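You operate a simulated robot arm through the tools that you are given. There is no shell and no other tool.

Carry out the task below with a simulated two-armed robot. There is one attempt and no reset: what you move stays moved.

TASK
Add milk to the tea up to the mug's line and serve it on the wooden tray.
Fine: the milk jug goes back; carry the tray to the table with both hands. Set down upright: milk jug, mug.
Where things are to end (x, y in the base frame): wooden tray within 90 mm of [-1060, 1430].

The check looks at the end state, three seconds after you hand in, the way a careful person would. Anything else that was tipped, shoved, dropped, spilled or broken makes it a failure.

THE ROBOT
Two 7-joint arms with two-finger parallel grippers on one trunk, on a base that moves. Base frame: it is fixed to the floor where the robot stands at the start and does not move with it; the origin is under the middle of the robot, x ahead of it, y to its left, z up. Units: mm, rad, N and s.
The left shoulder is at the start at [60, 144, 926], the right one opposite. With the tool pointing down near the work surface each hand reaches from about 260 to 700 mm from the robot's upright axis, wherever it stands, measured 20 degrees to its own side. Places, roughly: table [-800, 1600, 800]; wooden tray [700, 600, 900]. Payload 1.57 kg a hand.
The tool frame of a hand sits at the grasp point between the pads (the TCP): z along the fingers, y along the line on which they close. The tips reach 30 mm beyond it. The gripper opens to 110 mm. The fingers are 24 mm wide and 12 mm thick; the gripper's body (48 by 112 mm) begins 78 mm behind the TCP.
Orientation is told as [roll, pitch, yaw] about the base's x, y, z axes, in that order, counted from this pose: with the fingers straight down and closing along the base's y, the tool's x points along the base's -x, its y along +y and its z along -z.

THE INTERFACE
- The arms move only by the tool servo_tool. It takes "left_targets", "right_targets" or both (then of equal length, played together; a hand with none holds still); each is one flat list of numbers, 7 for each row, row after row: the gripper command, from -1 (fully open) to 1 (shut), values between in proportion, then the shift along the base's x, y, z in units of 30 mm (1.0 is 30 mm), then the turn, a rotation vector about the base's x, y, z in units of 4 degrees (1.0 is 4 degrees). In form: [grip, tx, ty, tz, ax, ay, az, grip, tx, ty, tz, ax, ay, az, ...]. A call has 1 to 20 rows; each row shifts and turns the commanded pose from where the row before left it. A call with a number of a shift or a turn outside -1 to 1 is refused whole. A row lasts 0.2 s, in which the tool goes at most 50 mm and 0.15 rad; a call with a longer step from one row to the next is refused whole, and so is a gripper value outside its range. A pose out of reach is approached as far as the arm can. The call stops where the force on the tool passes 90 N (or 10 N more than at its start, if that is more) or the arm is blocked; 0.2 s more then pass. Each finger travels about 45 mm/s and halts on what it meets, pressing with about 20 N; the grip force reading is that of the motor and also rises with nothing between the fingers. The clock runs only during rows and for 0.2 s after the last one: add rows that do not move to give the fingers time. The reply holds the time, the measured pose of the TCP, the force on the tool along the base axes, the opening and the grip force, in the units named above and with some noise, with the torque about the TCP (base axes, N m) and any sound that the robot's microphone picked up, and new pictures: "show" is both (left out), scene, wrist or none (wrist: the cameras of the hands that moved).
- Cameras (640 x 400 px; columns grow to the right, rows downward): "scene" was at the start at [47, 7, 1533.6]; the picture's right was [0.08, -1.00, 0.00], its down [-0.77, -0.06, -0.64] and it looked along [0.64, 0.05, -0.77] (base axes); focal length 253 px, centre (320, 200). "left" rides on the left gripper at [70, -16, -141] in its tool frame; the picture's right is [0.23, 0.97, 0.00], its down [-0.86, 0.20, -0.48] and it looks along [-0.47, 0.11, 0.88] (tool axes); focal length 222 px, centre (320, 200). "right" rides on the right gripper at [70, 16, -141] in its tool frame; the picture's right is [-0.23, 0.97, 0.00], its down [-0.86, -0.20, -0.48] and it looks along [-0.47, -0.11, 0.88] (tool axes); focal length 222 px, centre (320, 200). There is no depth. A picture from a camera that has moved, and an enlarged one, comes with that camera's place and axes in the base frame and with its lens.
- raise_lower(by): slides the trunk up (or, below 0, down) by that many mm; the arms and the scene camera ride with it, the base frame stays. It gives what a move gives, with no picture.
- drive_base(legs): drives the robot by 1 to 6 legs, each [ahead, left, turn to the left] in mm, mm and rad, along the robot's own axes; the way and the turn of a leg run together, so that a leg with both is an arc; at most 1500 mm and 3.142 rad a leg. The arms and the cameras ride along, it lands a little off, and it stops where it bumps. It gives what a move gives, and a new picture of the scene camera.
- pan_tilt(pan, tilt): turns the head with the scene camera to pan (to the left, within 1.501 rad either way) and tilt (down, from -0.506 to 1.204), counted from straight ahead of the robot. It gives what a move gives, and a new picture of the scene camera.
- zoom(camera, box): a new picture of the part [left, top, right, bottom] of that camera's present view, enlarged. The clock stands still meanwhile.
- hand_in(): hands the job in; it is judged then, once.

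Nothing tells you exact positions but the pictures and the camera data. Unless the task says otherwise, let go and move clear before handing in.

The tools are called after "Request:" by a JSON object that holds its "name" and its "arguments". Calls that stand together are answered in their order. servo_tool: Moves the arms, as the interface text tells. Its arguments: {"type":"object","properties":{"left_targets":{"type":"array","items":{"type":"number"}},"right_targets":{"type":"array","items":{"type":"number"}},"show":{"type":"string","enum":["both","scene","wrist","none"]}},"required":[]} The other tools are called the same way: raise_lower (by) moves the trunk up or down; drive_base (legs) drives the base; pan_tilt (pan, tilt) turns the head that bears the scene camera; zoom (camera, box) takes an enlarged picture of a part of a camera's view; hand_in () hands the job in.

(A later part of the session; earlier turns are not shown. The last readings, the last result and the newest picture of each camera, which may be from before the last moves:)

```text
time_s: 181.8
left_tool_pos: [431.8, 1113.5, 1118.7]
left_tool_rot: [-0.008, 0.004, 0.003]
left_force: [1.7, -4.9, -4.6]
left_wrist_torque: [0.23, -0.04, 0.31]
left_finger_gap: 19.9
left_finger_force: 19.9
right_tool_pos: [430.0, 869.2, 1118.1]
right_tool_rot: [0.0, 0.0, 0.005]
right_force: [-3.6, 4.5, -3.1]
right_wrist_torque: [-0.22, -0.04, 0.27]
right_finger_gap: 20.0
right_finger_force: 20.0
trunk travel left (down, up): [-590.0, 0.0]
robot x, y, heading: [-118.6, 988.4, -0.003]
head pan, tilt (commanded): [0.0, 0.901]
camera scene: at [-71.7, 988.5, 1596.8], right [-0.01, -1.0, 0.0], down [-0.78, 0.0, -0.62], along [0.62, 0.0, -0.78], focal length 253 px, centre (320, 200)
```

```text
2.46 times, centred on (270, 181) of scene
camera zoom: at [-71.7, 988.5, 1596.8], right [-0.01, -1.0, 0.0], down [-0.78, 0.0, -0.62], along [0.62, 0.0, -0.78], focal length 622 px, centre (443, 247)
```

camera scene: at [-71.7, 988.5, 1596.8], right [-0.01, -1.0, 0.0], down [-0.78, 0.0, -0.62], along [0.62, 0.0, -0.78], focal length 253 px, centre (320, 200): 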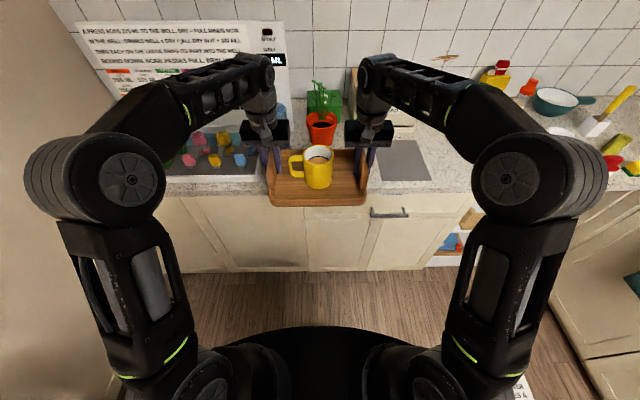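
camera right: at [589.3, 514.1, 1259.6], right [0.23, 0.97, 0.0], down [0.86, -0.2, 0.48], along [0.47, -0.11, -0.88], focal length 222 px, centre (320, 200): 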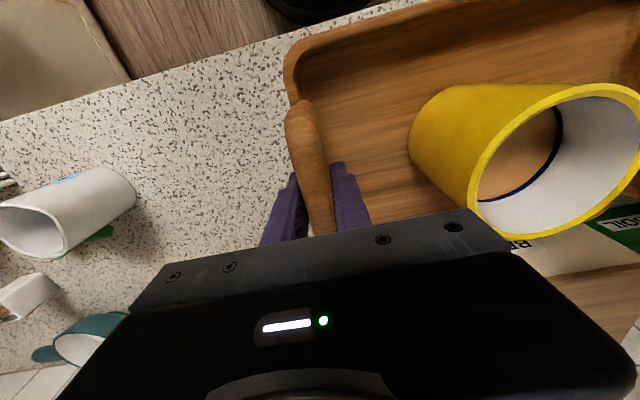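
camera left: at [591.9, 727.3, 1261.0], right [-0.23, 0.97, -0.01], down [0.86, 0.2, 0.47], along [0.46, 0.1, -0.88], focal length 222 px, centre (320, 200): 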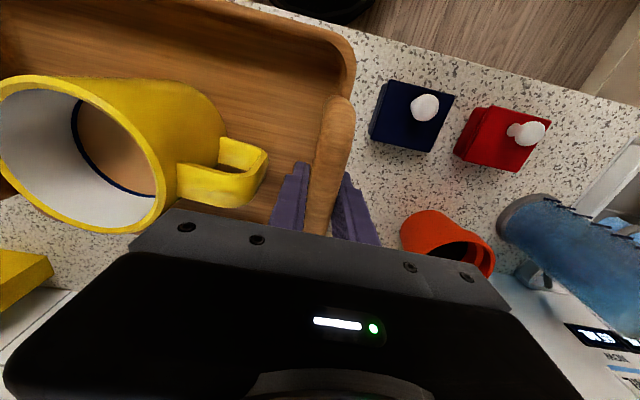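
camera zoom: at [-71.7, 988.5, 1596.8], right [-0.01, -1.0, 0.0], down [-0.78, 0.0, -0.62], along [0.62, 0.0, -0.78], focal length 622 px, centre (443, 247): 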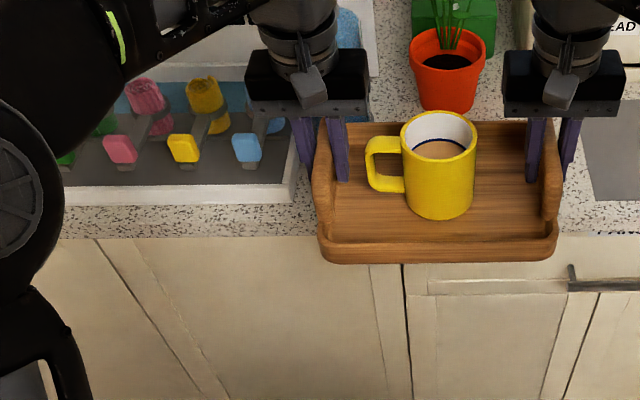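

The tray and mug travel fine, and the robot is at (-119, 988). I look toward the table before going on.

Request:
{"name": "pan_tilt", "arguments": {"pan": 1.5, "tilt": 0.7}}

Request:
{"name": "zoom", "arguments": {"camera": "scene", "box": [0, 60, 320, 260]}}

```text
time_s: 183.4
left_tool_pos: [430.7, 1113.3, 1118.1]
left_tool_rot: [-0.009, 0.005, 0.003]
left_force: [1.9, -0.8, -4.2]
left_wrist_torque: [0.18, -0.1, 0.39]
left_finger_gap: 19.8
left_finger_force: 19.7
right_tool_pos: [429.0, 869.0, 1117.9]
right_tool_rot: [0.0, 0.001, 0.003]
right_force: [-1.9, 0.6, -3.8]
right_wrist_torque: [-0.11, 0.05, 0.27]
right_finger_gap: 19.9
right_finger_force: 19.8
trunk travel left (down, up): [-590.0, 0.0]
robot x, y, heading: [-117.1, 989.7, -0.005]
head pan, tilt (commanded): [1.499, 0.7]
camera scene: at [-139.3, 1072.9, 1613.0], right [1.0, -0.08, 0.0], down [-0.05, -0.64, -0.76], along [0.06, 0.76, -0.64], focal length 253 px, centre (320, 200)
```

scene: 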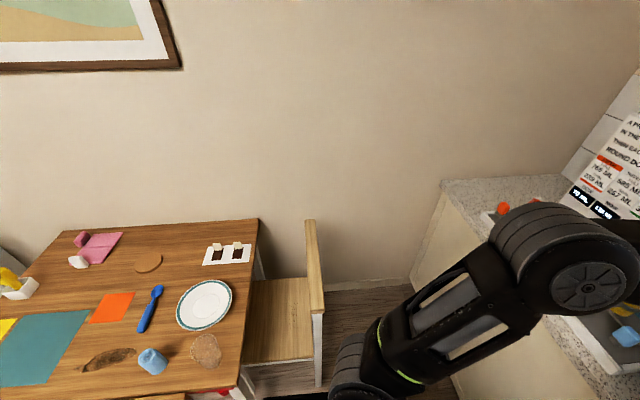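

```text
2.00 times, centred on (160, 160) of scene
camera zoom: at [-139.3, 1072.9, 1613.0], right [1.0, -0.08, 0.0], down [-0.05, -0.64, -0.76], along [0.06, 0.76, -0.64], focal length 506 px, centre (640, 280)
```

zoom: 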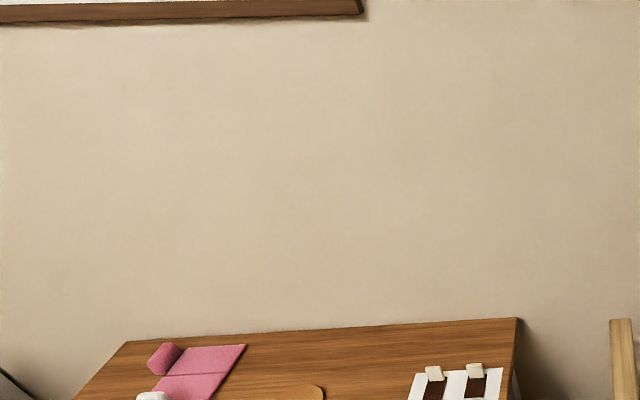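

The floor between mat and table is clear. I drive backwards along y ≈ 988 in two legs.

Request:
{"name": "drive_base", "arguments": {"legs": [[-470, 0, 0]]}}

Request:
{"name": "drive_base", "arguments": {"legs": [[-470, 0, 0]]}}

```text
time_s: 186.2
left_tool_pos: [-39.8, 1115.4, 1118.4]
left_tool_rot: [-0.009, 0.005, 0.003]
left_force: [2.5, -0.3, -3.9]
left_wrist_torque: [0.17, -0.04, 0.33]
left_finger_gap: 20.2
left_finger_force: 20.5
right_tool_pos: [-41.7, 871.4, 1117.9]
right_tool_rot: [0.003, -0.001, 0.004]
right_force: [-2.8, 0.9, -3.5]
right_wrist_torque: [-0.21, -0.01, 0.3]
right_finger_gap: 19.7
right_finger_force: 19.7
trunk travel left (down, up): [-590.0, 0.0]
robot x, y, heading: [-589.9, 989.0, -0.0]
head pan, tilt (commanded): [1.499, 0.7]
camera scene: at [-610.8, 1075.7, 1612.9], right [1.0, -0.08, 0.0], down [-0.05, -0.64, -0.76], along [0.06, 0.76, -0.64], focal length 253 px, centre (320, 200)
```

scene: 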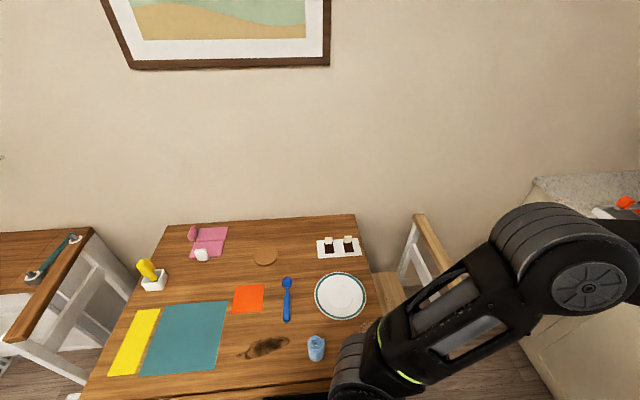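

```text
time_s: 189.0
left_tool_pos: [-506.3, 1116.4, 1118.8]
left_tool_rot: [-0.01, 0.005, -0.005]
left_force: [2.4, -0.1, -4.4]
left_wrist_torque: [0.16, -0.12, 0.37]
left_finger_gap: 19.7
left_finger_force: 20.4
right_tool_pos: [-508.9, 872.5, 1118.4]
right_tool_rot: [-0.001, 0.001, -0.003]
right_force: [-2.2, 0.8, -4.6]
right_wrist_torque: [-0.21, 0.12, 0.26]
right_finger_gap: 19.7
right_finger_force: 20.0
trunk travel left (down, up): [-590.0, 0.0]
robot x, y, heading: [-1054.5, 995.5, -0.015]
head pan, tilt (commanded): [1.499, 0.7]
camera scene: at [-1077.8, 1080.1, 1612.9], right [1.0, -0.08, 0.0], down [-0.05, -0.64, -0.76], along [0.06, 0.76, -0.64], focal length 253 px, centre (320, 200)
```

scene: 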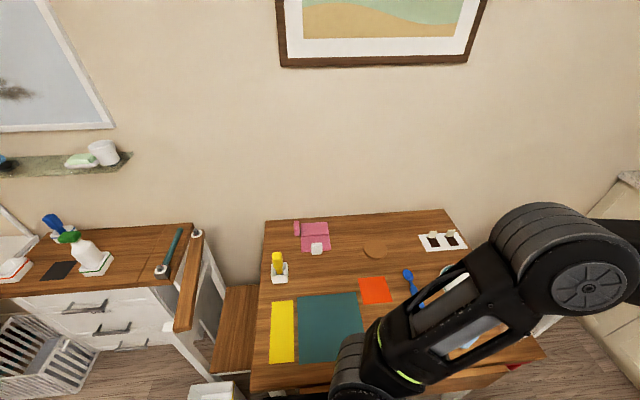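

I'm at (-1054, 995); the yellow/teal placemat on the table is centred near (-1060, 1445), and the table top is about z ≈ 770. Now I turn left to face the table, in two half turns.

Request:
{"name": "drive_base", "arguments": {"legs": [[0, 0, 0.79]]}}

Request:
{"name": "pan_tilt", "arguments": {"pan": 0.0, "tilt": 0.9}}

```text
time_s: 191.5
left_tool_pos: [-751.9, 1470.3, 1119.1]
left_tool_rot: [-0.009, 0.004, 0.782]
left_force: [2.9, 1.4, -3.6]
left_wrist_torque: [0.17, 0.05, 0.33]
left_finger_gap: 20.0
left_finger_force: 20.2
right_tool_pos: [-582.5, 1296.0, 1117.2]
right_tool_rot: [0.0, 0.002, 0.782]
right_force: [-1.2, -1.2, -3.6]
right_wrist_torque: [-0.19, -0.05, 0.22]
right_finger_gap: 19.8
right_finger_force: 20.3
trunk travel left (down, up): [-590.0, 0.0]
robot x, y, heading: [-1057.4, 994.6, 0.774]
head pan, tilt (commanded): [1.499, 0.7]
camera scene: at [-1130.8, 1039.8, 1612.9], right [0.76, 0.65, 0.0], down [0.42, -0.49, -0.76], along [-0.49, 0.58, -0.64], focal length 253 px, centre (320, 200)
```

scene: 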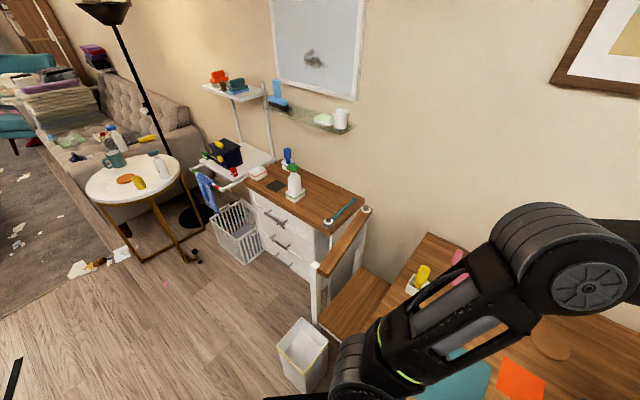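

```text
time_s: 193.1
left_tool_pos: [-752.7, 1470.4, 1118.9]
left_tool_rot: [-0.01, 0.005, 0.78]
left_force: [1.6, 1.6, -5.0]
left_wrist_torque: [0.21, 0.13, 0.22]
left_finger_gap: 19.7
left_finger_force: 19.6
right_tool_pos: [-582.7, 1295.5, 1117.8]
right_tool_rot: [0.002, 0.002, 0.782]
right_force: [-2.0, -0.8, -3.0]
right_wrist_torque: [-0.08, -0.05, 0.19]
right_finger_gap: 19.8
right_finger_force: 20.1
trunk travel left (down, up): [-590.0, 0.0]
robot x, y, heading: [-1056.5, 993.1, 0.775]
head pan, tilt (commanded): [0.0, 0.901]
camera scene: at [-1021.7, 1027.5, 1596.8], right [0.7, -0.72, 0.0], down [-0.56, -0.55, -0.62], along [0.44, 0.43, -0.78], focal length 253 px, centre (320, 200)
```

scene: 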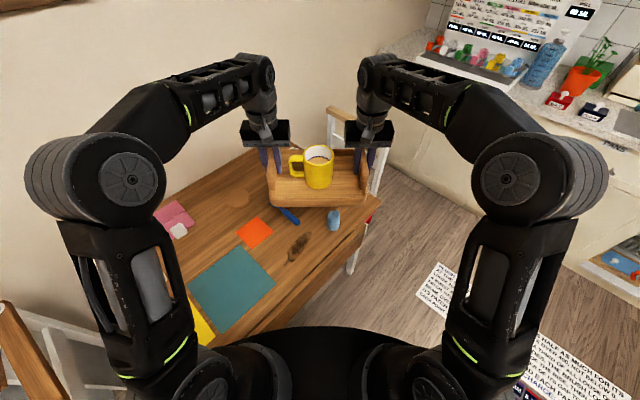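

Everything is steady. I finish the turn to face the table.

Request:
{"name": "drive_base", "arguments": {"legs": [[0, 0, 0.796]]}}

Request:
{"name": "zoom", "arguments": {"camera": "scene", "box": [190, 110, 450, 272]}}

```text
time_s: 195.6
left_tool_pos: [-1181.2, 1543.8, 1118.4]
left_tool_rot: [-0.011, 0.005, 1.575]
left_force: [0.6, 1.6, -3.0]
left_wrist_torque: [0.02, 0.21, 0.3]
left_finger_gap: 19.8
left_finger_force: 20.1
right_tool_pos: [-938.4, 1543.3, 1117.1]
right_tool_rot: [0.001, 0.001, 1.575]
right_force: [-0.2, -1.1, -4.3]
right_wrist_torque: [-0.01, -0.16, 0.21]
right_finger_gap: 19.7
right_finger_force: 20.5
trunk travel left (down, up): [-590.0, 0.0]
robot x, y, heading: [-1053.6, 993.0, 1.565]
head pan, tilt (commanded): [0.0, 0.901]
camera scene: at [-1055.0, 1041.5, 1596.8], right [1.0, -0.01, 0.0], down [0.0, -0.78, -0.62], along [0.0, 0.62, -0.78], focal length 253 px, centre (320, 200)
```

scene: 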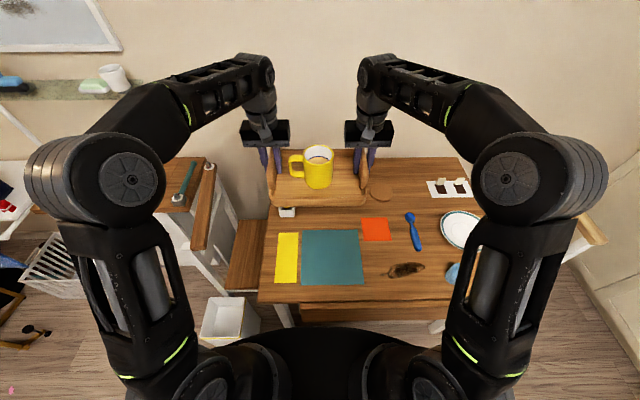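

```text
2.46 times, centred on (320, 191) of scene
camera zoom: at [-1055.0, 1041.5, 1596.8], right [1.0, -0.01, 0.0], down [0.0, -0.78, -0.62], along [0.0, 0.62, -0.78], focal length 622 px, centre (320, 222)
```

zoom: 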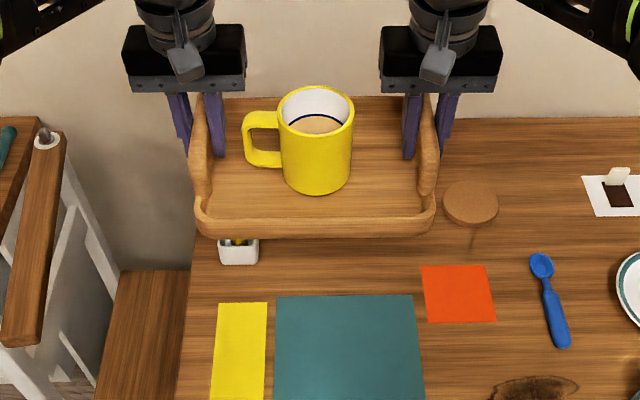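

Facing the table now with the tray at (-1060, 1543). I back up 113 mm so the tray is over the target (-1060, 1430).

Request:
{"name": "drive_base", "arguments": {"legs": [[-113, 0, 0.005]]}}

Request:
{"name": "zoom", "arguments": {"camera": "scene", "box": [190, 110, 450, 272]}}

```text
time_s: 196.8
left_tool_pos: [-1183.1, 1428.2, 1119.1]
left_tool_rot: [-0.007, 0.003, 1.578]
left_force: [1.2, 0.2, -3.8]
left_wrist_torque: [0.03, 0.24, 0.22]
left_finger_gap: 19.7
left_finger_force: 20.2
right_tool_pos: [-939.4, 1428.1, 1118.1]
right_tool_rot: [0.0, 0.001, 1.58]
right_force: [-0.9, -2.6, -2.9]
right_wrist_torque: [0.05, -0.12, 0.22]
right_finger_gap: 19.7
right_finger_force: 19.9
trunk travel left (down, up): [-590.0, 0.0]
robot x, y, heading: [-1054.0, 881.1, 1.572]
head pan, tilt (commanded): [0.0, 0.901]
camera scene: at [-1055.3, 925.6, 1596.8], right [1.0, 0.0, 0.0], down [0.0, -0.78, -0.62], along [0.0, 0.62, -0.78], focal length 253 px, centre (320, 200)
```

scene: 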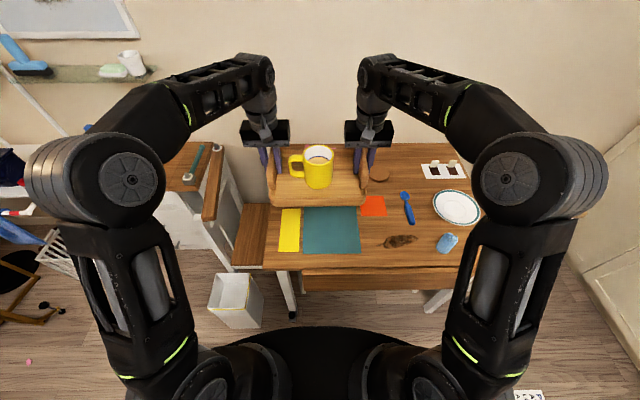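

```text
2.46 times, centred on (320, 191) of scene
camera zoom: at [-1055.3, 925.6, 1596.8], right [1.0, 0.0, 0.0], down [0.0, -0.78, -0.62], along [0.0, 0.62, -0.78], focal length 622 px, centre (320, 222)
```

zoom: 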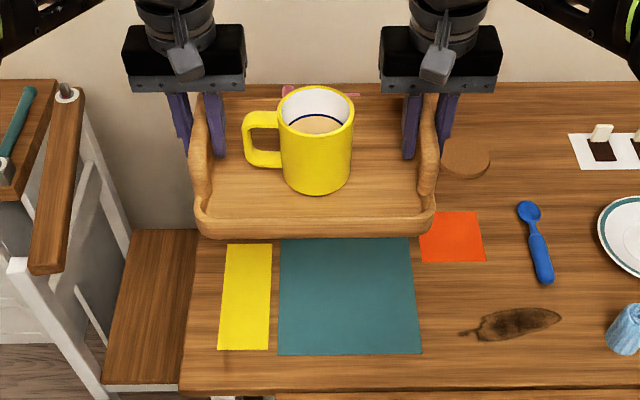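

The tray is right over the placemat at (-1061, 1430); stereo puts the table top at z ≈ 772. I lower the trunk by 120 mm, then check.

Request:
{"name": "raise_lower", "arguments": {"by": -120}}

Request:
{"name": "zoom", "arguments": {"camera": "scene", "box": [160, 100, 480, 300]}}

Request:
{"name": "zoom", "arguments": {"camera": "left", "box": [0, 0, 640, 400]}}

Request:
{"name": "zoom", "arguments": {"camera": "right", "box": [0, 0, 640, 400]}}

```text
time_s: 198.3
left_tool_pos: [-1184.3, 1429.1, 998.4]
left_tool_rot: [-0.007, 0.007, 1.578]
left_force: [0.6, 0.9, -4.0]
left_wrist_torque: [0.02, 0.25, 0.17]
left_finger_gap: 20.0
left_finger_force: 19.9
right_tool_pos: [-939.6, 1427.7, 997.8]
right_tool_rot: [0.001, 0.002, 1.579]
right_force: [-0.4, -1.4, -4.1]
right_wrist_torque: [-0.01, -0.14, 0.17]
right_finger_gap: 19.7
right_finger_force: 20.6
trunk travel left (down, up): [-470.0, 120.0]
robot x, y, heading: [-1056.1, 880.9, 1.571]
head pan, tilt (commanded): [0.0, 0.901]
```

```text
2.00 times, centred on (320, 200) of scene
camera zoom: at [-1055.3, 927.1, 1476.8], right [1.0, 0.0, 0.0], down [0.0, -0.78, -0.62], along [0.0, 0.62, -0.78], focal length 506 px, centre (320, 200)
```

zoom: 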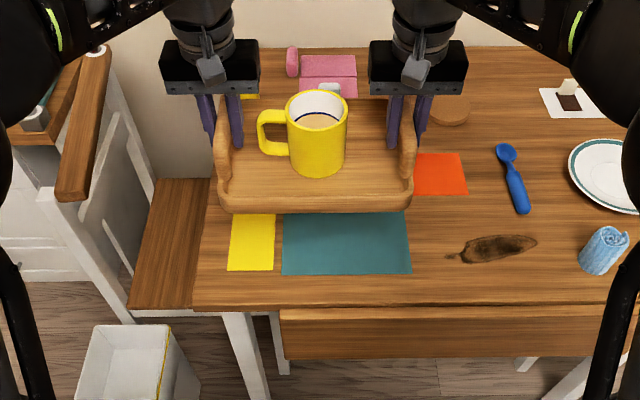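

```text
1.00 times, centred on (320, 200) of left (not enlarged: the box is as wide or as high as the picture)
camera zoom: at [-1168.9, 1359.7, 1140.7], right [-0.97, -0.23, -0.01], down [-0.21, 0.86, 0.47], along [-0.11, 0.46, -0.88], focal length 222 px, centre (320, 200)
```

zoom: 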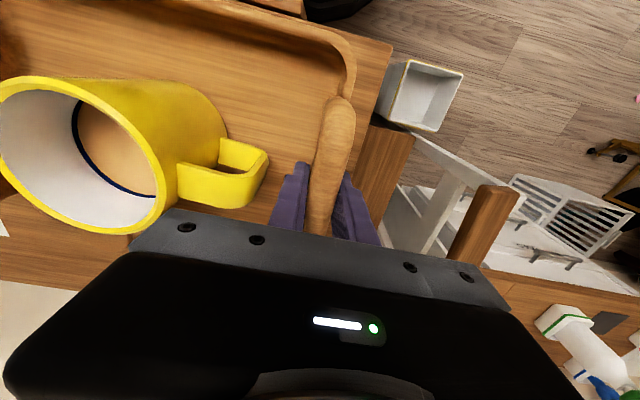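

```text
1.00 times, centred on (320, 200) of right (not enlarged: the box is as wide or as high as the picture)
camera zoom: at [-956.3, 1358.1, 1139.4], right [-0.98, 0.22, 0.0], down [0.19, 0.86, 0.48], along [0.1, 0.47, -0.88], focal length 222 px, centre (320, 200)
```

zoom: 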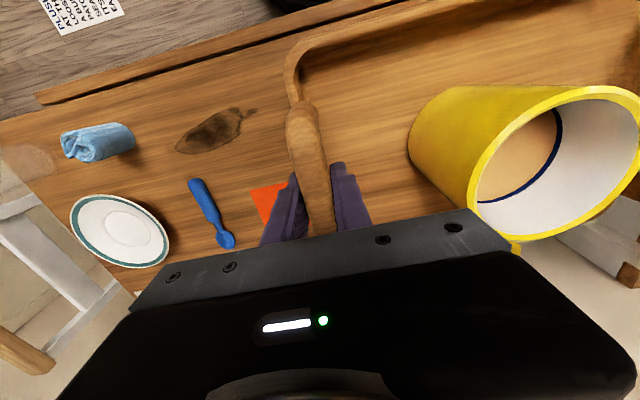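

Path below is clear: only the flat placemat is under the tray. I lower the trunk another 95 mm.

Request:
{"name": "raise_lower", "arguments": {"by": -95}}

Request:
{"name": "zoom", "arguments": {"camera": "scene", "box": [160, 100, 480, 300]}}

```text
time_s: 199.6
left_tool_pos: [-1184.1, 1427.1, 905.0]
left_tool_rot: [-0.008, 0.006, 1.578]
left_force: [-0.1, 1.8, -4.2]
left_wrist_torque: [0.08, 0.19, 0.23]
left_finger_gap: 20.1
left_finger_force: 20.3
right_tool_pos: [-941.0, 1428.5, 901.6]
right_tool_rot: [0.001, 0.002, 1.579]
right_force: [-1.2, -1.3, -3.9]
right_wrist_torque: [-0.06, -0.1, 0.17]
right_finger_gap: 19.8
right_finger_force: 19.6
trunk travel left (down, up): [-375.0, 215.0]
robot x, y, heading: [-1054.2, 880.4, 1.567]
head pan, tilt (commanded): [0.0, 0.901]
```

```text
2.00 times, centred on (320, 200) of scene
camera zoom: at [-1055.3, 927.0, 1381.8], right [1.0, 0.0, 0.0], down [0.0, -0.78, -0.62], along [0.0, 0.62, -0.78], focal length 506 px, centre (320, 200)
```

zoom: 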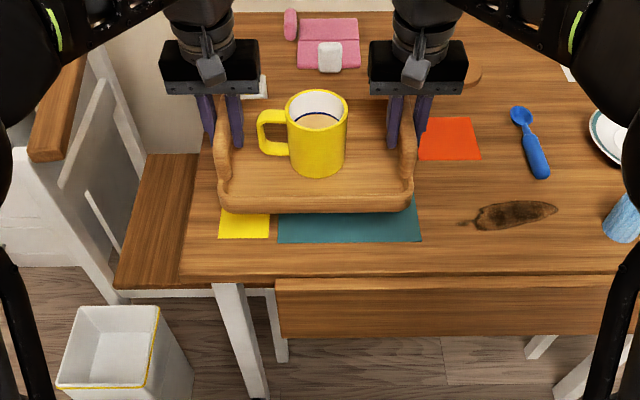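

About 60 mm remain. I lower with both arms together, 42 mm first, then in small steps with force checks.

Request:
{"name": "servo_tool", "arguments": {"left_targets": [1, 0, 0, -0.15, 0, 0, 0, 1, 0, 0, -0.2, 0, 0, 0, 1, 0, 0, -0.2, 0, 0, 0, 1, 0, 0, -0.2, 0, 0, 0, 1, 0, 0, -0.2, 0, 0, 0, 1, 0, 0, -0.2, 0, 0, 0, 1, 0, 0, -0.2, 0, 0, 0, 1, 0, 0, 0, 0, 0, 0], "right_targets": [1, 0, 0, -0.15, 0, 0, 0, 1, 0, 0, -0.2, 0, 0, 0, 1, 0, 0, -0.2, 0, 0, 0, 1, 0, 0, -0.2, 0, 0, 0, 1, 0, 0, -0.2, 0, 0, 0, 1, 0, 0, -0.2, 0, 0, 0, 1, 0, 0, -0.2, 0, 0, 0, 1, 0, 0, 0, 0, 0, 0], "show": "scene"}}

Request:
{"name": "zoom", "arguments": {"camera": "scene", "box": [240, 130, 400, 230]}}

```text
time_s: 201.3
left_tool_pos: [-1184.2, 1428.2, 862.6]
left_tool_rot: [-0.006, 0.005, 1.579]
left_force: [-10.5, 1.4, -5.2]
left_wrist_torque: [0.1, 0.09, 0.15]
left_finger_gap: 19.9
left_finger_force: 20.5
right_tool_pos: [-940.3, 1429.3, 862.1]
right_tool_rot: [-0.002, 0.002, 1.579]
right_force: [8.7, -2.1, -2.2]
right_wrist_torque: [-0.11, 0.1, 0.29]
right_finger_gap: 19.9
right_finger_force: 19.8
trunk travel left (down, up): [-375.0, 215.0]
robot x, y, heading: [-1056.1, 882.4, 1.568]
head pan, tilt (commanded): [0.0, 0.901]
camera scene: at [-1055.3, 927.2, 1381.8], right [1.0, 0.0, 0.0], down [0.0, -0.78, -0.62], along [0.0, 0.62, -0.78], focal length 253 px, centre (320, 200)
```

scene: 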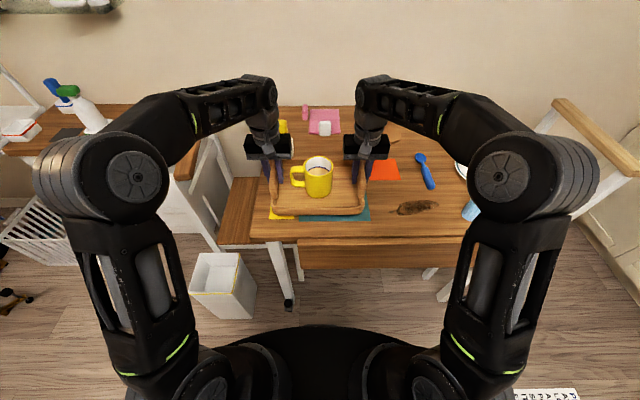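

```text
4.00 times, centred on (320, 180) of scene
camera zoom: at [-1055.3, 927.2, 1381.8], right [1.0, 0.0, 0.0], down [0.0, -0.78, -0.62], along [0.0, 0.62, -0.78], focal length 1011 px, centre (320, 280)
```

zoom: 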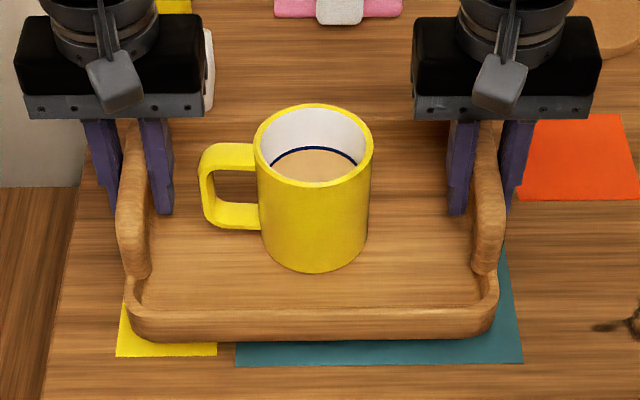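

Close to the table now. Small steps of 3 mm, watching the forces.

Request:
{"name": "servo_tool", "arguments": {"left_targets": [1, 0, 0, -0.12, 0, 0, 0, 1, 0, 0, -0.12, 0, 0, 0], "right_targets": [1, 0, 0, -0.12, 0, 0, 0, 1, 0, 0, -0.12, 0, 0, 0], "show": "none"}}

Request:
{"name": "servo_tool", "arguments": {"left_targets": [1, 0, 0, -0.1, 0, 0, 0, 1, 0, 0, -0.1, 0, 0, 0], "right_targets": [1, 0, 0, -0.1, 0, 0, 0, 1, 0, 0, -0.1, 0, 0, 0], "show": "none"}}

```text
time_s: 201.9
left_tool_pos: [-1184.0, 1428.3, 856.6]
left_tool_rot: [-0.009, 0.006, 1.58]
left_force: [-7.9, 1.3, -3.6]
left_wrist_torque: [-0.28, -0.15, 0.26]
left_finger_gap: 19.6
left_finger_force: 20.1
right_tool_pos: [-940.4, 1428.8, 855.2]
right_tool_rot: [-0.001, 0.001, 1.58]
right_force: [9.0, -1.9, -5.3]
right_wrist_torque: [0.24, -0.1, 0.22]
right_finger_gap: 19.9
right_finger_force: 20.2
trunk travel left (down, up): [-375.0, 215.0]
robot x, y, heading: [-1054.0, 880.2, 1.57]
head pan, tilt (commanded): [0.0, 0.901]
```

```text
time_s: 202.6
left_tool_pos: [-1183.5, 1427.9, 848.8]
left_tool_rot: [-0.007, 0.005, 1.579]
left_force: [-8.1, 2.1, -4.3]
left_wrist_torque: [0.28, 0.05, 0.35]
left_finger_gap: 19.7
left_finger_force: 20.0
right_tool_pos: [-940.1, 1428.0, 848.6]
right_tool_rot: [0.001, 0.002, 1.579]
right_force: [7.9, -2.8, -3.9]
right_wrist_torque: [-0.29, 0.04, 0.33]
right_finger_gap: 19.8
right_finger_force: 20.0
trunk travel left (down, up): [-375.0, 215.0]
robot x, y, heading: [-1056.4, 883.3, 1.572]
head pan, tilt (commanded): [0.0, 0.901]
```

Request:
{"name": "servo_tool", "arguments": {"left_targets": [1, 0, 0, -0.1, 0, 0, 0], "right_targets": [1, 0, 0, -0.1, 0, 0, 0], "show": "none"}}

Request:
{"name": "servo_tool", "arguments": {"left_targets": [1, 0, 0, -0.08, 0, 0, 0], "right_targets": [1, 0, 0, -0.08, 0, 0, 0], "show": "none"}}

Request:
{"name": "servo_tool", "arguments": {"left_targets": [1, 0, 0, -0.08, 0, 0, 0], "right_targets": [1, 0, 0, -0.08, 0, 0, 0], "show": "none"}}

```text
time_s: 202.9
left_tool_pos: [-1183.7, 1429.2, 846.9]
left_tool_rot: [-0.009, 0.006, 1.577]
left_force: [-6.8, 2.6, -4.5]
left_wrist_torque: [0.32, 0.13, 0.22]
left_finger_gap: 19.8
left_finger_force: 20.4
right_tool_pos: [-940.3, 1428.1, 844.4]
right_tool_rot: [0.0, 0.002, 1.579]
right_force: [7.1, -2.4, -2.7]
right_wrist_torque: [-0.33, -0.04, 0.21]
right_finger_gap: 20.0
right_finger_force: 19.7
trunk travel left (down, up): [-375.0, 215.0]
robot x, y, heading: [-1053.3, 877.3, 1.569]
head pan, tilt (commanded): [0.0, 0.901]
```

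```text
time_s: 203.3
left_tool_pos: [-1184.7, 1428.3, 844.7]
left_tool_rot: [-0.008, 0.005, 1.58]
left_force: [-6.8, 1.2, -4.8]
left_wrist_torque: [0.06, 0.14, 0.17]
left_finger_gap: 19.9
left_finger_force: 20.2
right_tool_pos: [-939.0, 1427.3, 843.1]
right_tool_rot: [-0.001, 0.003, 1.581]
right_force: [7.5, -1.9, -2.5]
right_wrist_torque: [-0.08, 0.04, 0.28]
right_finger_gap: 19.8
right_finger_force: 20.2
trunk travel left (down, up): [-375.0, 215.0]
robot x, y, heading: [-1058.3, 882.3, 1.568]
head pan, tilt (commanded): [0.0, 0.901]
```

```text
time_s: 203.8
left_tool_pos: [-1185.0, 1429.0, 842.1]
left_tool_rot: [-0.009, 0.006, 1.578]
left_force: [-6.1, 0.6, -5.6]
left_wrist_torque: [0.15, 0.22, 0.11]
left_finger_gap: 19.9
left_finger_force: 20.0
right_tool_pos: [-940.4, 1428.6, 840.5]
right_tool_rot: [0.0, 0.0, 1.58]
right_force: [6.6, -0.7, -2.7]
right_wrist_torque: [-0.13, 0.09, 0.17]
right_finger_gap: 19.7
right_finger_force: 20.0
trunk travel left (down, up): [-375.0, 215.0]
robot x, y, heading: [-1052.3, 884.1, 1.565]
head pan, tilt (commanded): [0.0, 0.901]
```

Still hanging free. Continuing in 2–3 mm steps.

Request:
{"name": "servo_tool", "arguments": {"left_targets": [1, 0, 0, -0.1, 0, 0, 0], "right_targets": [1, 0, 0, -0.1, 0, 0, 0], "show": "none"}}

Request:
{"name": "servo_tool", "arguments": {"left_targets": [1, 0, 0, -0.1, 0, 0, 0], "right_targets": [1, 0, 0, -0.1, 0, 0, 0], "show": "scene"}}

Request:
{"name": "zoom", "arguments": {"camera": "scene", "box": [240, 140, 400, 240]}}

```text
time_s: 204.2
left_tool_pos: [-1183.9, 1427.6, 838.5]
left_tool_rot: [-0.01, 0.005, 1.58]
left_force: [-7.0, 2.6, -5.6]
left_wrist_torque: [-0.25, 0.14, 0.28]
left_finger_gap: 19.8
left_finger_force: 19.9
right_tool_pos: [-940.5, 1428.6, 838.1]
right_tool_rot: [0.001, 0.001, 1.581]
right_force: [6.1, -2.6, -2.2]
right_wrist_torque: [0.27, 0.08, 0.33]
right_finger_gap: 19.8
right_finger_force: 20.2
trunk travel left (down, up): [-375.0, 215.0]
robot x, y, heading: [-1054.7, 881.9, 1.569]
head pan, tilt (commanded): [0.0, 0.901]
```

```text
time_s: 204.6
left_tool_pos: [-1183.4, 1428.6, 836.8]
left_tool_rot: [-0.008, 0.006, 1.579]
left_force: [-6.6, 2.0, -5.3]
left_wrist_torque: [-0.3, 0.24, 0.38]
left_finger_gap: 20.1
left_finger_force: 19.4
right_tool_pos: [-940.2, 1429.6, 834.9]
right_tool_rot: [-0.001, 0.003, 1.58]
right_force: [7.3, -2.9, -2.9]
right_wrist_torque: [0.27, 0.16, 0.32]
right_finger_gap: 19.7
right_finger_force: 20.1
trunk travel left (down, up): [-375.0, 215.0]
robot x, y, heading: [-1054.3, 878.6, 1.571]
head pan, tilt (commanded): [0.0, 0.901]
camera scene: at [-1055.3, 927.3, 1381.8], right [1.0, 0.0, 0.0], down [0.0, -0.78, -0.62], along [0.0, 0.62, -0.78], focal length 253 px, centre (320, 200)
```

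scene: 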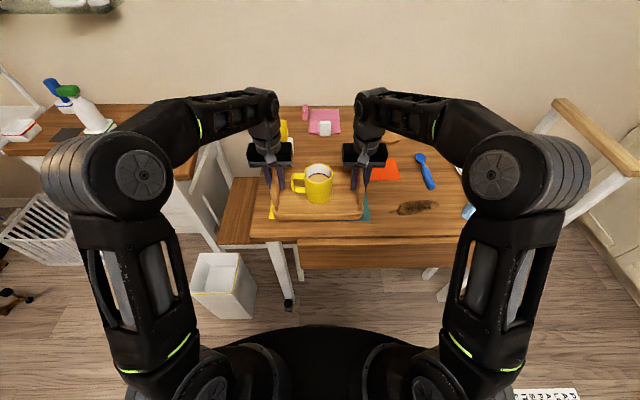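

```text
4.00 times, centred on (320, 190) of scene
camera zoom: at [-1055.3, 927.3, 1381.8], right [1.0, 0.0, 0.0], down [0.0, -0.78, -0.62], along [0.0, 0.62, -0.78], focal length 1011 px, centre (320, 240)
```

zoom: 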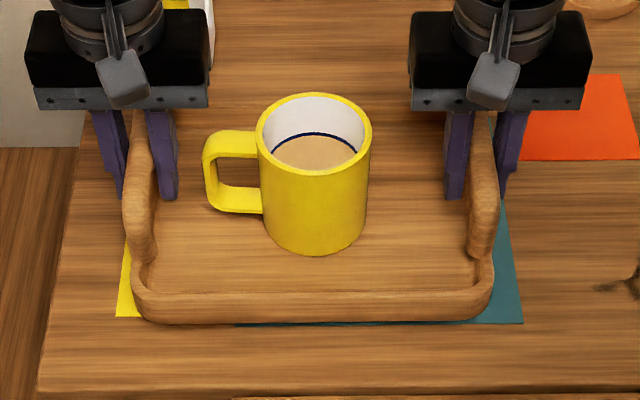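

Request:
{"name": "servo_tool", "arguments": {"left_targets": [1, 0, 0, -0.1, 0, 0, 0], "right_targets": [1, 0, 0, -0.1, 0, 0, 0], "show": "none"}}

Request:
{"name": "servo_tool", "arguments": {"left_targets": [1, 0, 0, -0.1, 0, 0, 0], "right_targets": [1, 0, 0, -0.1, 0, 0, 0], "show": "none"}}

Request:
{"name": "servo_tool", "arguments": {"left_targets": [1, 0, 0, -0.1, 0, 0, 0], "right_targets": [1, 0, 0, -0.1, 0, 0, 0], "show": "none"}}

```text
time_s: 204.9
left_tool_pos: [-1183.8, 1427.3, 833.0]
left_tool_rot: [-0.01, 0.006, 1.579]
left_force: [-7.0, 0.5, -4.5]
left_wrist_torque: [-0.01, 0.16, 0.0]
left_finger_gap: 19.7
left_finger_force: 19.3
right_tool_pos: [-939.7, 1428.8, 831.0]
right_tool_rot: [0.001, -0.001, 1.579]
right_force: [6.4, -1.1, -3.1]
right_wrist_torque: [-0.02, 0.04, 0.1]
right_finger_gap: 19.9
right_finger_force: 19.9
trunk travel left (down, up): [-375.0, 215.0]
robot x, y, heading: [-1059.0, 878.6, 1.572]
head pan, tilt (commanded): [0.0, 0.901]
```

```text
time_s: 205.3
left_tool_pos: [-1183.4, 1429.2, 829.7]
left_tool_rot: [-0.009, 0.005, 1.578]
left_force: [-7.2, 0.7, -3.5]
left_wrist_torque: [-0.16, 0.04, 0.1]
left_finger_gap: 19.9
left_finger_force: 19.9
right_tool_pos: [-941.4, 1428.1, 828.8]
right_tool_rot: [0.001, 0.002, 1.579]
right_force: [7.5, 0.0, -3.9]
right_wrist_torque: [0.16, -0.04, 0.14]
right_finger_gap: 20.0
right_finger_force: 20.0
trunk travel left (down, up): [-375.0, 215.0]
robot x, y, heading: [-1056.2, 879.5, 1.573]
head pan, tilt (commanded): [0.0, 0.901]
```

```text
time_s: 205.8
left_tool_pos: [-1183.7, 1428.1, 827.3]
left_tool_rot: [-0.007, 0.007, 1.579]
left_force: [-6.6, 2.0, -5.3]
left_wrist_torque: [-0.13, 0.23, 0.3]
left_finger_gap: 19.9
left_finger_force: 20.3
right_tool_pos: [-939.7, 1428.0, 826.0]
right_tool_rot: [-0.001, 0.002, 1.579]
right_force: [6.3, -3.0, -2.3]
right_wrist_torque: [0.12, 0.11, 0.25]
right_finger_gap: 20.0
right_finger_force: 20.3
trunk travel left (down, up): [-375.0, 215.0]
robot x, y, heading: [-1056.6, 883.8, 1.569]
head pan, tilt (commanded): [0.0, 0.901]
```

Still hanging at 826, so the table is a bit lower than estimated. I keep going in 3 mm steps.

Request:
{"name": "servo_tool", "arguments": {"left_targets": [1, 0, 0, -0.1, 0, 0, 0], "right_targets": [1, 0, 0, -0.1, 0, 0, 0], "show": "none"}}

Request:
{"name": "servo_tool", "arguments": {"left_targets": [1, 0, 0, -0.1, 0, 0, 0], "right_targets": [1, 0, 0, -0.1, 0, 0, 0], "show": "none"}}

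Request:
{"name": "servo_tool", "arguments": {"left_targets": [1, 0, 0, -0.1, 0, 0, 0], "right_targets": [1, 0, 0, -0.1, 0, 0, 0], "show": "scene"}}

Request:
{"name": "zoom", "arguments": {"camera": "scene", "box": [240, 140, 400, 240]}}

```text
time_s: 206.2
left_tool_pos: [-1184.0, 1428.2, 823.6]
left_tool_rot: [-0.008, 0.005, 1.578]
left_force: [-4.1, 2.1, -3.5]
left_wrist_torque: [-0.09, 0.09, 0.31]
left_finger_gap: 19.8
left_finger_force: 20.1
right_tool_pos: [-940.0, 1428.1, 822.3]
right_tool_rot: [0.0, 0.003, 1.578]
right_force: [4.8, -1.7, -3.6]
right_wrist_torque: [0.09, -0.12, 0.12]
right_finger_gap: 19.9
right_finger_force: 19.7
trunk travel left (down, up): [-375.0, 215.0]
robot x, y, heading: [-1052.5, 878.5, 1.568]
head pan, tilt (commanded): [0.0, 0.901]
```

```text
time_s: 206.6
left_tool_pos: [-1183.5, 1428.4, 820.8]
left_tool_rot: [-0.009, 0.005, 1.58]
left_force: [-2.7, 2.6, -4.2]
left_wrist_torque: [-0.24, 0.08, 0.4]
left_finger_gap: 19.6
left_finger_force: 19.8
right_tool_pos: [-939.4, 1427.7, 819.5]
right_tool_rot: [0.001, 0.003, 1.579]
right_force: [2.8, -3.4, -4.1]
right_wrist_torque: [0.28, -0.06, 0.3]
right_finger_gap: 19.7
right_finger_force: 20.4
trunk travel left (down, up): [-375.0, 215.0]
robot x, y, heading: [-1054.2, 879.0, 1.567]
head pan, tilt (commanded): [0.0, 0.901]
```

```text
time_s: 206.9
left_tool_pos: [-1183.4, 1428.0, 818.3]
left_tool_rot: [-0.009, 0.006, 1.579]
left_force: [-3.7, 1.8, -4.2]
left_wrist_torque: [0.07, -0.1, 0.17]
left_finger_gap: 19.9
left_finger_force: 19.6
right_tool_pos: [-939.1, 1428.7, 817.4]
right_tool_rot: [-0.002, 0.003, 1.58]
right_force: [3.2, -2.2, -5.1]
right_wrist_torque: [-0.08, -0.22, 0.23]
right_finger_gap: 20.0
right_finger_force: 19.8
trunk travel left (down, up): [-375.0, 215.0]
robot x, y, heading: [-1055.8, 880.1, 1.568]
head pan, tilt (commanded): [0.0, 0.901]
camera scene: at [-1055.3, 927.2, 1381.8], right [1.0, 0.0, 0.0], down [0.0, -0.78, -0.62], along [0.0, 0.62, -0.78], focal length 253 px, centre (320, 200)
```

scene: 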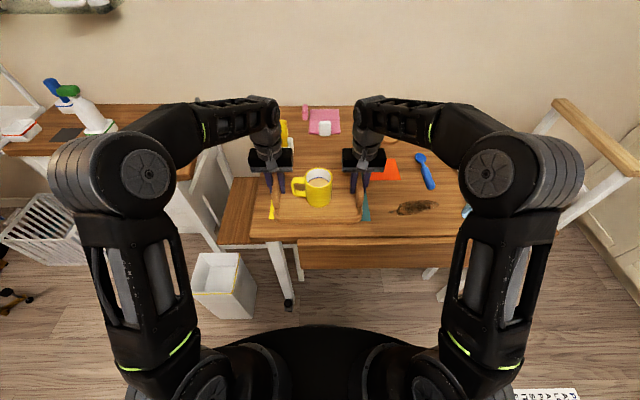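

```text
4.00 times, centred on (320, 190) of scene
camera zoom: at [-1055.3, 927.2, 1381.8], right [1.0, 0.0, 0.0], down [0.0, -0.78, -0.62], along [0.0, 0.62, -0.78], focal length 1011 px, centre (320, 240)
```

zoom: 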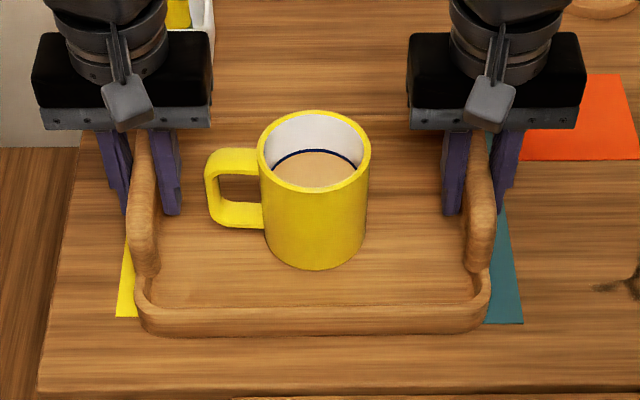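

A vertical-baseline stereo puts the table at about 741, so contact should come within a few mm. Continuing in 2 mm steps.

Request:
{"name": "servo_tool", "arguments": {"left_targets": [1, 0, 0, -0.08, 0, 0, 0], "right_targets": [1, 0, 0, -0.08, 0, 0, 0], "show": "none"}}

Request:
{"name": "servo_tool", "arguments": {"left_targets": [1, 0, 0, -0.08, 0, 0, 0], "right_targets": [1, 0, 0, -0.08, 0, 0, 0], "show": "none"}}

Request:
{"name": "servo_tool", "arguments": {"left_targets": [1, 0, 0, -0.08, 0, 0, 0], "right_targets": [1, 0, 0, -0.08, 0, 0, 0], "show": "none"}}

```text
time_s: 207.3
left_tool_pos: [-1182.3, 1428.0, 817.6]
left_tool_rot: [-0.008, 0.001, 1.579]
left_force: [-4.7, 2.9, 11.1]
left_wrist_torque: [-0.4, 0.19, 0.23]
left_finger_gap: 19.7
left_finger_force: 19.9
right_tool_pos: [-939.8, 1428.7, 817.1]
right_tool_rot: [-0.001, 0.001, 1.58]
right_force: [5.4, -1.0, -2.8]
right_wrist_torque: [0.1, 0.18, 0.27]
right_finger_gap: 19.7
right_finger_force: 20.4
trunk travel left (down, up): [-375.0, 215.0]
robot x, y, heading: [-1051.9, 883.5, 1.569]
head pan, tilt (commanded): [0.0, 0.901]
```

```text
time_s: 207.8
left_tool_pos: [-1184.1, 1427.2, 813.8]
left_tool_rot: [-0.008, 0.001, 1.579]
left_force: [-3.5, 7.4, 13.0]
left_wrist_torque: [-0.05, 0.37, 0.31]
left_finger_gap: 20.2
left_finger_force: 19.9
right_tool_pos: [-939.0, 1428.3, 815.3]
right_tool_rot: [-0.001, -0.003, 1.577]
right_force: [7.2, -0.6, 14.5]
right_wrist_torque: [-0.23, 0.04, 0.31]
right_finger_gap: 19.8
right_finger_force: 19.9
trunk travel left (down, up): [-375.0, 215.0]
robot x, y, heading: [-1054.2, 881.3, 1.573]
head pan, tilt (commanded): [0.0, 0.901]
```

```text
time_s: 208.2
left_tool_pos: [-1183.2, 1426.0, 812.2]
left_tool_rot: [-0.01, 0.004, 1.578]
left_force: [-2.9, 2.5, 15.0]
left_wrist_torque: [-0.08, 0.22, 0.23]
left_finger_gap: 20.1
left_finger_force: 20.3
right_tool_pos: [-940.1, 1427.9, 812.4]
right_tool_rot: [-0.001, -0.004, 1.58]
right_force: [5.4, 3.8, 15.5]
right_wrist_torque: [-0.07, 0.07, 0.5]
right_finger_gap: 19.9
right_finger_force: 19.9
trunk travel left (down, up): [-375.0, 215.0]
robot x, y, heading: [-1058.9, 881.7, 1.57]
head pan, tilt (commanded): [0.0, 0.901]
```

Both hands feel the table: the tray is down. I relieve the pressure by 2 mm and open both grippers only to 38 mm, as before, because of the mug's handle.

Request:
{"name": "servo_tool", "arguments": {"left_targets": [1, 0, 0, 0.08, 0, 0, 0, 0.75, 0, 0, 0, 0, 0, 0, 0.55, 0, 0, 0, 0, 0, 0, 0.31, 0, 0, 0, 0, 0, 0, 0.31, 0, 0, 0, 0, 0, 0, 0.31, 0, 0, 0, 0, 0, 0], "right_targets": [1, 0, 0, 0.08, 0, 0, 0, 0.75, 0, 0, 0, 0, 0, 0, 0.55, 0, 0, 0, 0, 0, 0, 0.31, 0, 0, 0, 0, 0, 0, 0.31, 0, 0, 0, 0, 0, 0, 0.31, 0, 0, 0, 0, 0, 0], "show": "both"}}

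Request:
{"name": "zoom", "arguments": {"camera": "scene", "box": [240, 140, 400, 240]}}

```text
time_s: 209.6
left_tool_pos: [-1183.5, 1427.8, 812.4]
left_tool_rot: [-0.008, 0.005, 1.578]
left_force: [0.5, 0.2, 0.5]
left_wrist_torque: [0.02, -0.02, 0.0]
left_finger_gap: 38.1
left_finger_force: 0.1
right_tool_pos: [-939.8, 1428.1, 812.2]
right_tool_rot: [0.001, 0.002, 1.579]
right_force: [-0.9, -0.5, 0.0]
right_wrist_torque: [0.04, 0.02, 0.01]
right_finger_gap: 38.0
right_finger_force: 0.2
trunk travel left (down, up): [-375.0, 215.0]
robot x, y, heading: [-1059.8, 880.0, 1.57]
head pan, tilt (commanded): [0.0, 0.901]
camera scene: at [-1055.3, 926.6, 1381.8], right [1.0, 0.0, 0.0], down [0.0, -0.78, -0.62], along [0.0, 0.62, -0.78], focal length 253 px, centre (320, 200)
camera right: at [-956.2, 1358.0, 954.4], right [-0.98, 0.22, 0.0], down [0.19, 0.86, 0.48], along [0.1, 0.47, -0.88], focal length 222 px, centre (320, 200)
camera left: at [-1168.5, 1358.9, 955.7], right [-0.97, -0.23, -0.01], down [-0.21, 0.86, 0.47], along [-0.1, 0.46, -0.88], focal length 222 px, centre (320, 200)
```

scene: 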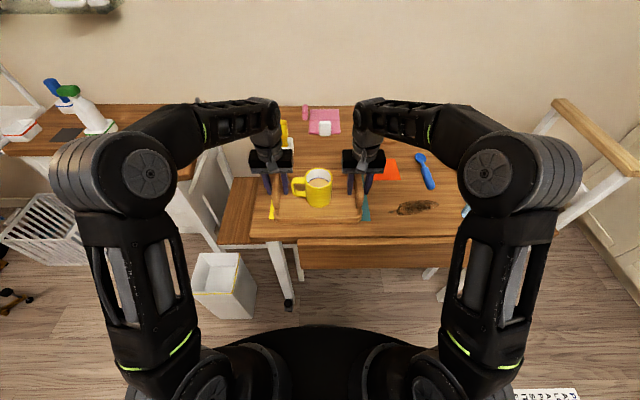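
right: 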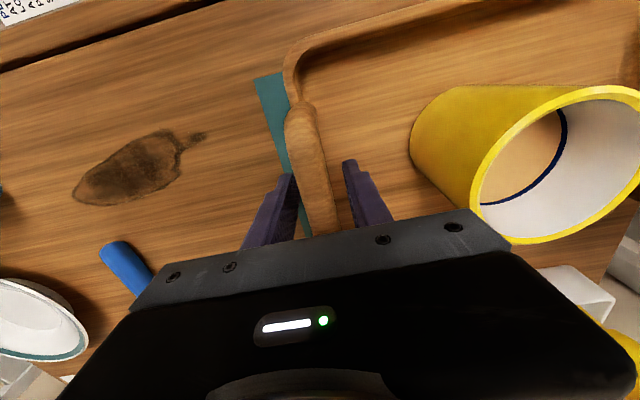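
left: 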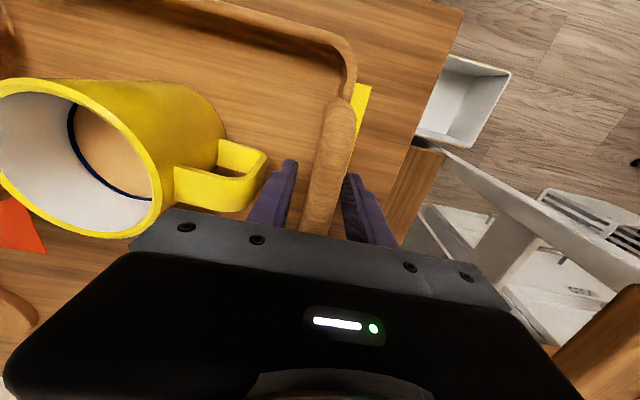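

```text
4.00 times, centred on (320, 190) of scene
camera zoom: at [-1055.3, 926.6, 1381.8], right [1.0, 0.0, 0.0], down [0.0, -0.78, -0.62], along [0.0, 0.62, -0.78], focal length 1011 px, centre (320, 240)
```

zoom: 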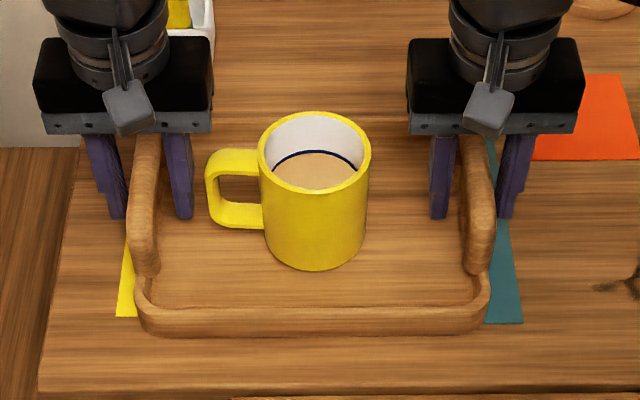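

Released; the tray and mug stand on the placemat. I raise both hands straight up, clear of the handles and the mug.

Request:
{"name": "servo_tool", "arguments": {"left_targets": [0.31, 0, 0, 0.2, 0, 0, 0, 0.31, 0, 0, 0.4, 0, 0, 0, 0.31, 0, 0, 0.5, 0, 0, 0, 0.31, 0, 0, 0.6, 0, 0, 0, 0.31, 0, 0, 0.6, 0, 0, 0, 0.31, 0, 0, 0.6, 0, 0, 0, 0.31, 0, 0, 0.6, 0, 0, 0, 0.31, 0, 0, 0.6, 0, 0, 0], "right_targets": [0.31, 0, 0, 0.2, 0, 0, 0, 0.31, 0, 0, 0.4, 0, 0, 0, 0.31, 0, 0, 0.5, 0, 0, 0, 0.31, 0, 0, 0.6, 0, 0, 0, 0.31, 0, 0, 0.6, 0, 0, 0, 0.31, 0, 0, 0.6, 0, 0, 0, 0.31, 0, 0, 0.6, 0, 0, 0, 0.31, 0, 0, 0.6, 0, 0, 0], "show": "scene"}}

Request:
{"name": "zoom", "arguments": {"camera": "scene", "box": [220, 130, 420, 255]}}

```text
time_s: 211.3
left_tool_pos: [-1184.0, 1429.2, 928.4]
left_tool_rot: [-0.009, 0.002, 1.577]
left_force: [0.4, 0.2, -0.4]
left_wrist_torque: [0.04, 0.02, -0.01]
left_finger_gap: 38.0
left_finger_force: 0.1
left hand out of reach, approached as far as the arm can: row 8
right_tool_pos: [-940.9, 1428.9, 927.8]
right_tool_rot: [-0.001, 0.0, 1.58]
right_force: [0.8, -0.8, 0.0]
right_wrist_torque: [-0.02, -0.03, 0.01]
right_finger_gap: 38.0
right_finger_force: 0.0
right hand out of reach, approached as far as the arm can: row 8
trunk travel left (down, up): [-375.0, 215.0]
robot x, y, heading: [-1055.7, 879.3, 1.569]
head pan, tilt (commanded): [0.0, 0.901]
camera scene: at [-1055.3, 927.0, 1381.8], right [1.0, 0.0, 0.0], down [0.0, -0.78, -0.62], along [0.0, 0.62, -0.78], focal length 253 px, centre (320, 200)
```

scene: 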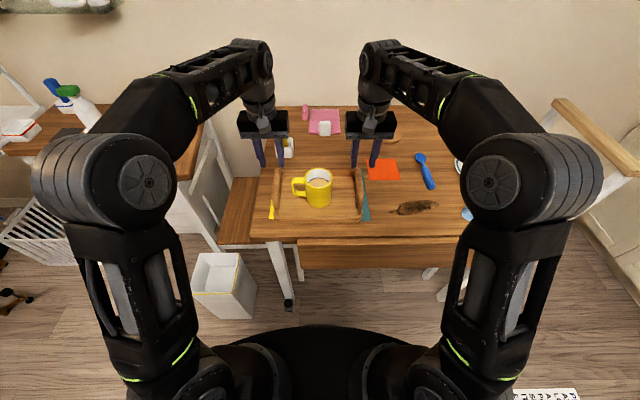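

```text
3.20 times, centred on (320, 192) of scene
camera zoom: at [-1055.3, 927.0, 1381.8], right [1.0, 0.0, 0.0], down [0.0, -0.78, -0.62], along [0.0, 0.62, -0.78], focal length 809 px, centre (320, 224)
```

zoom: 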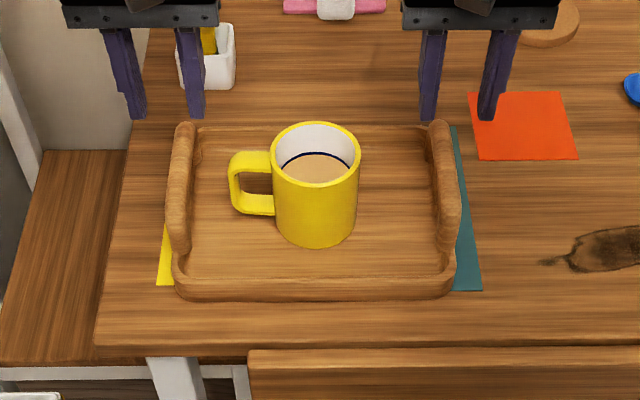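

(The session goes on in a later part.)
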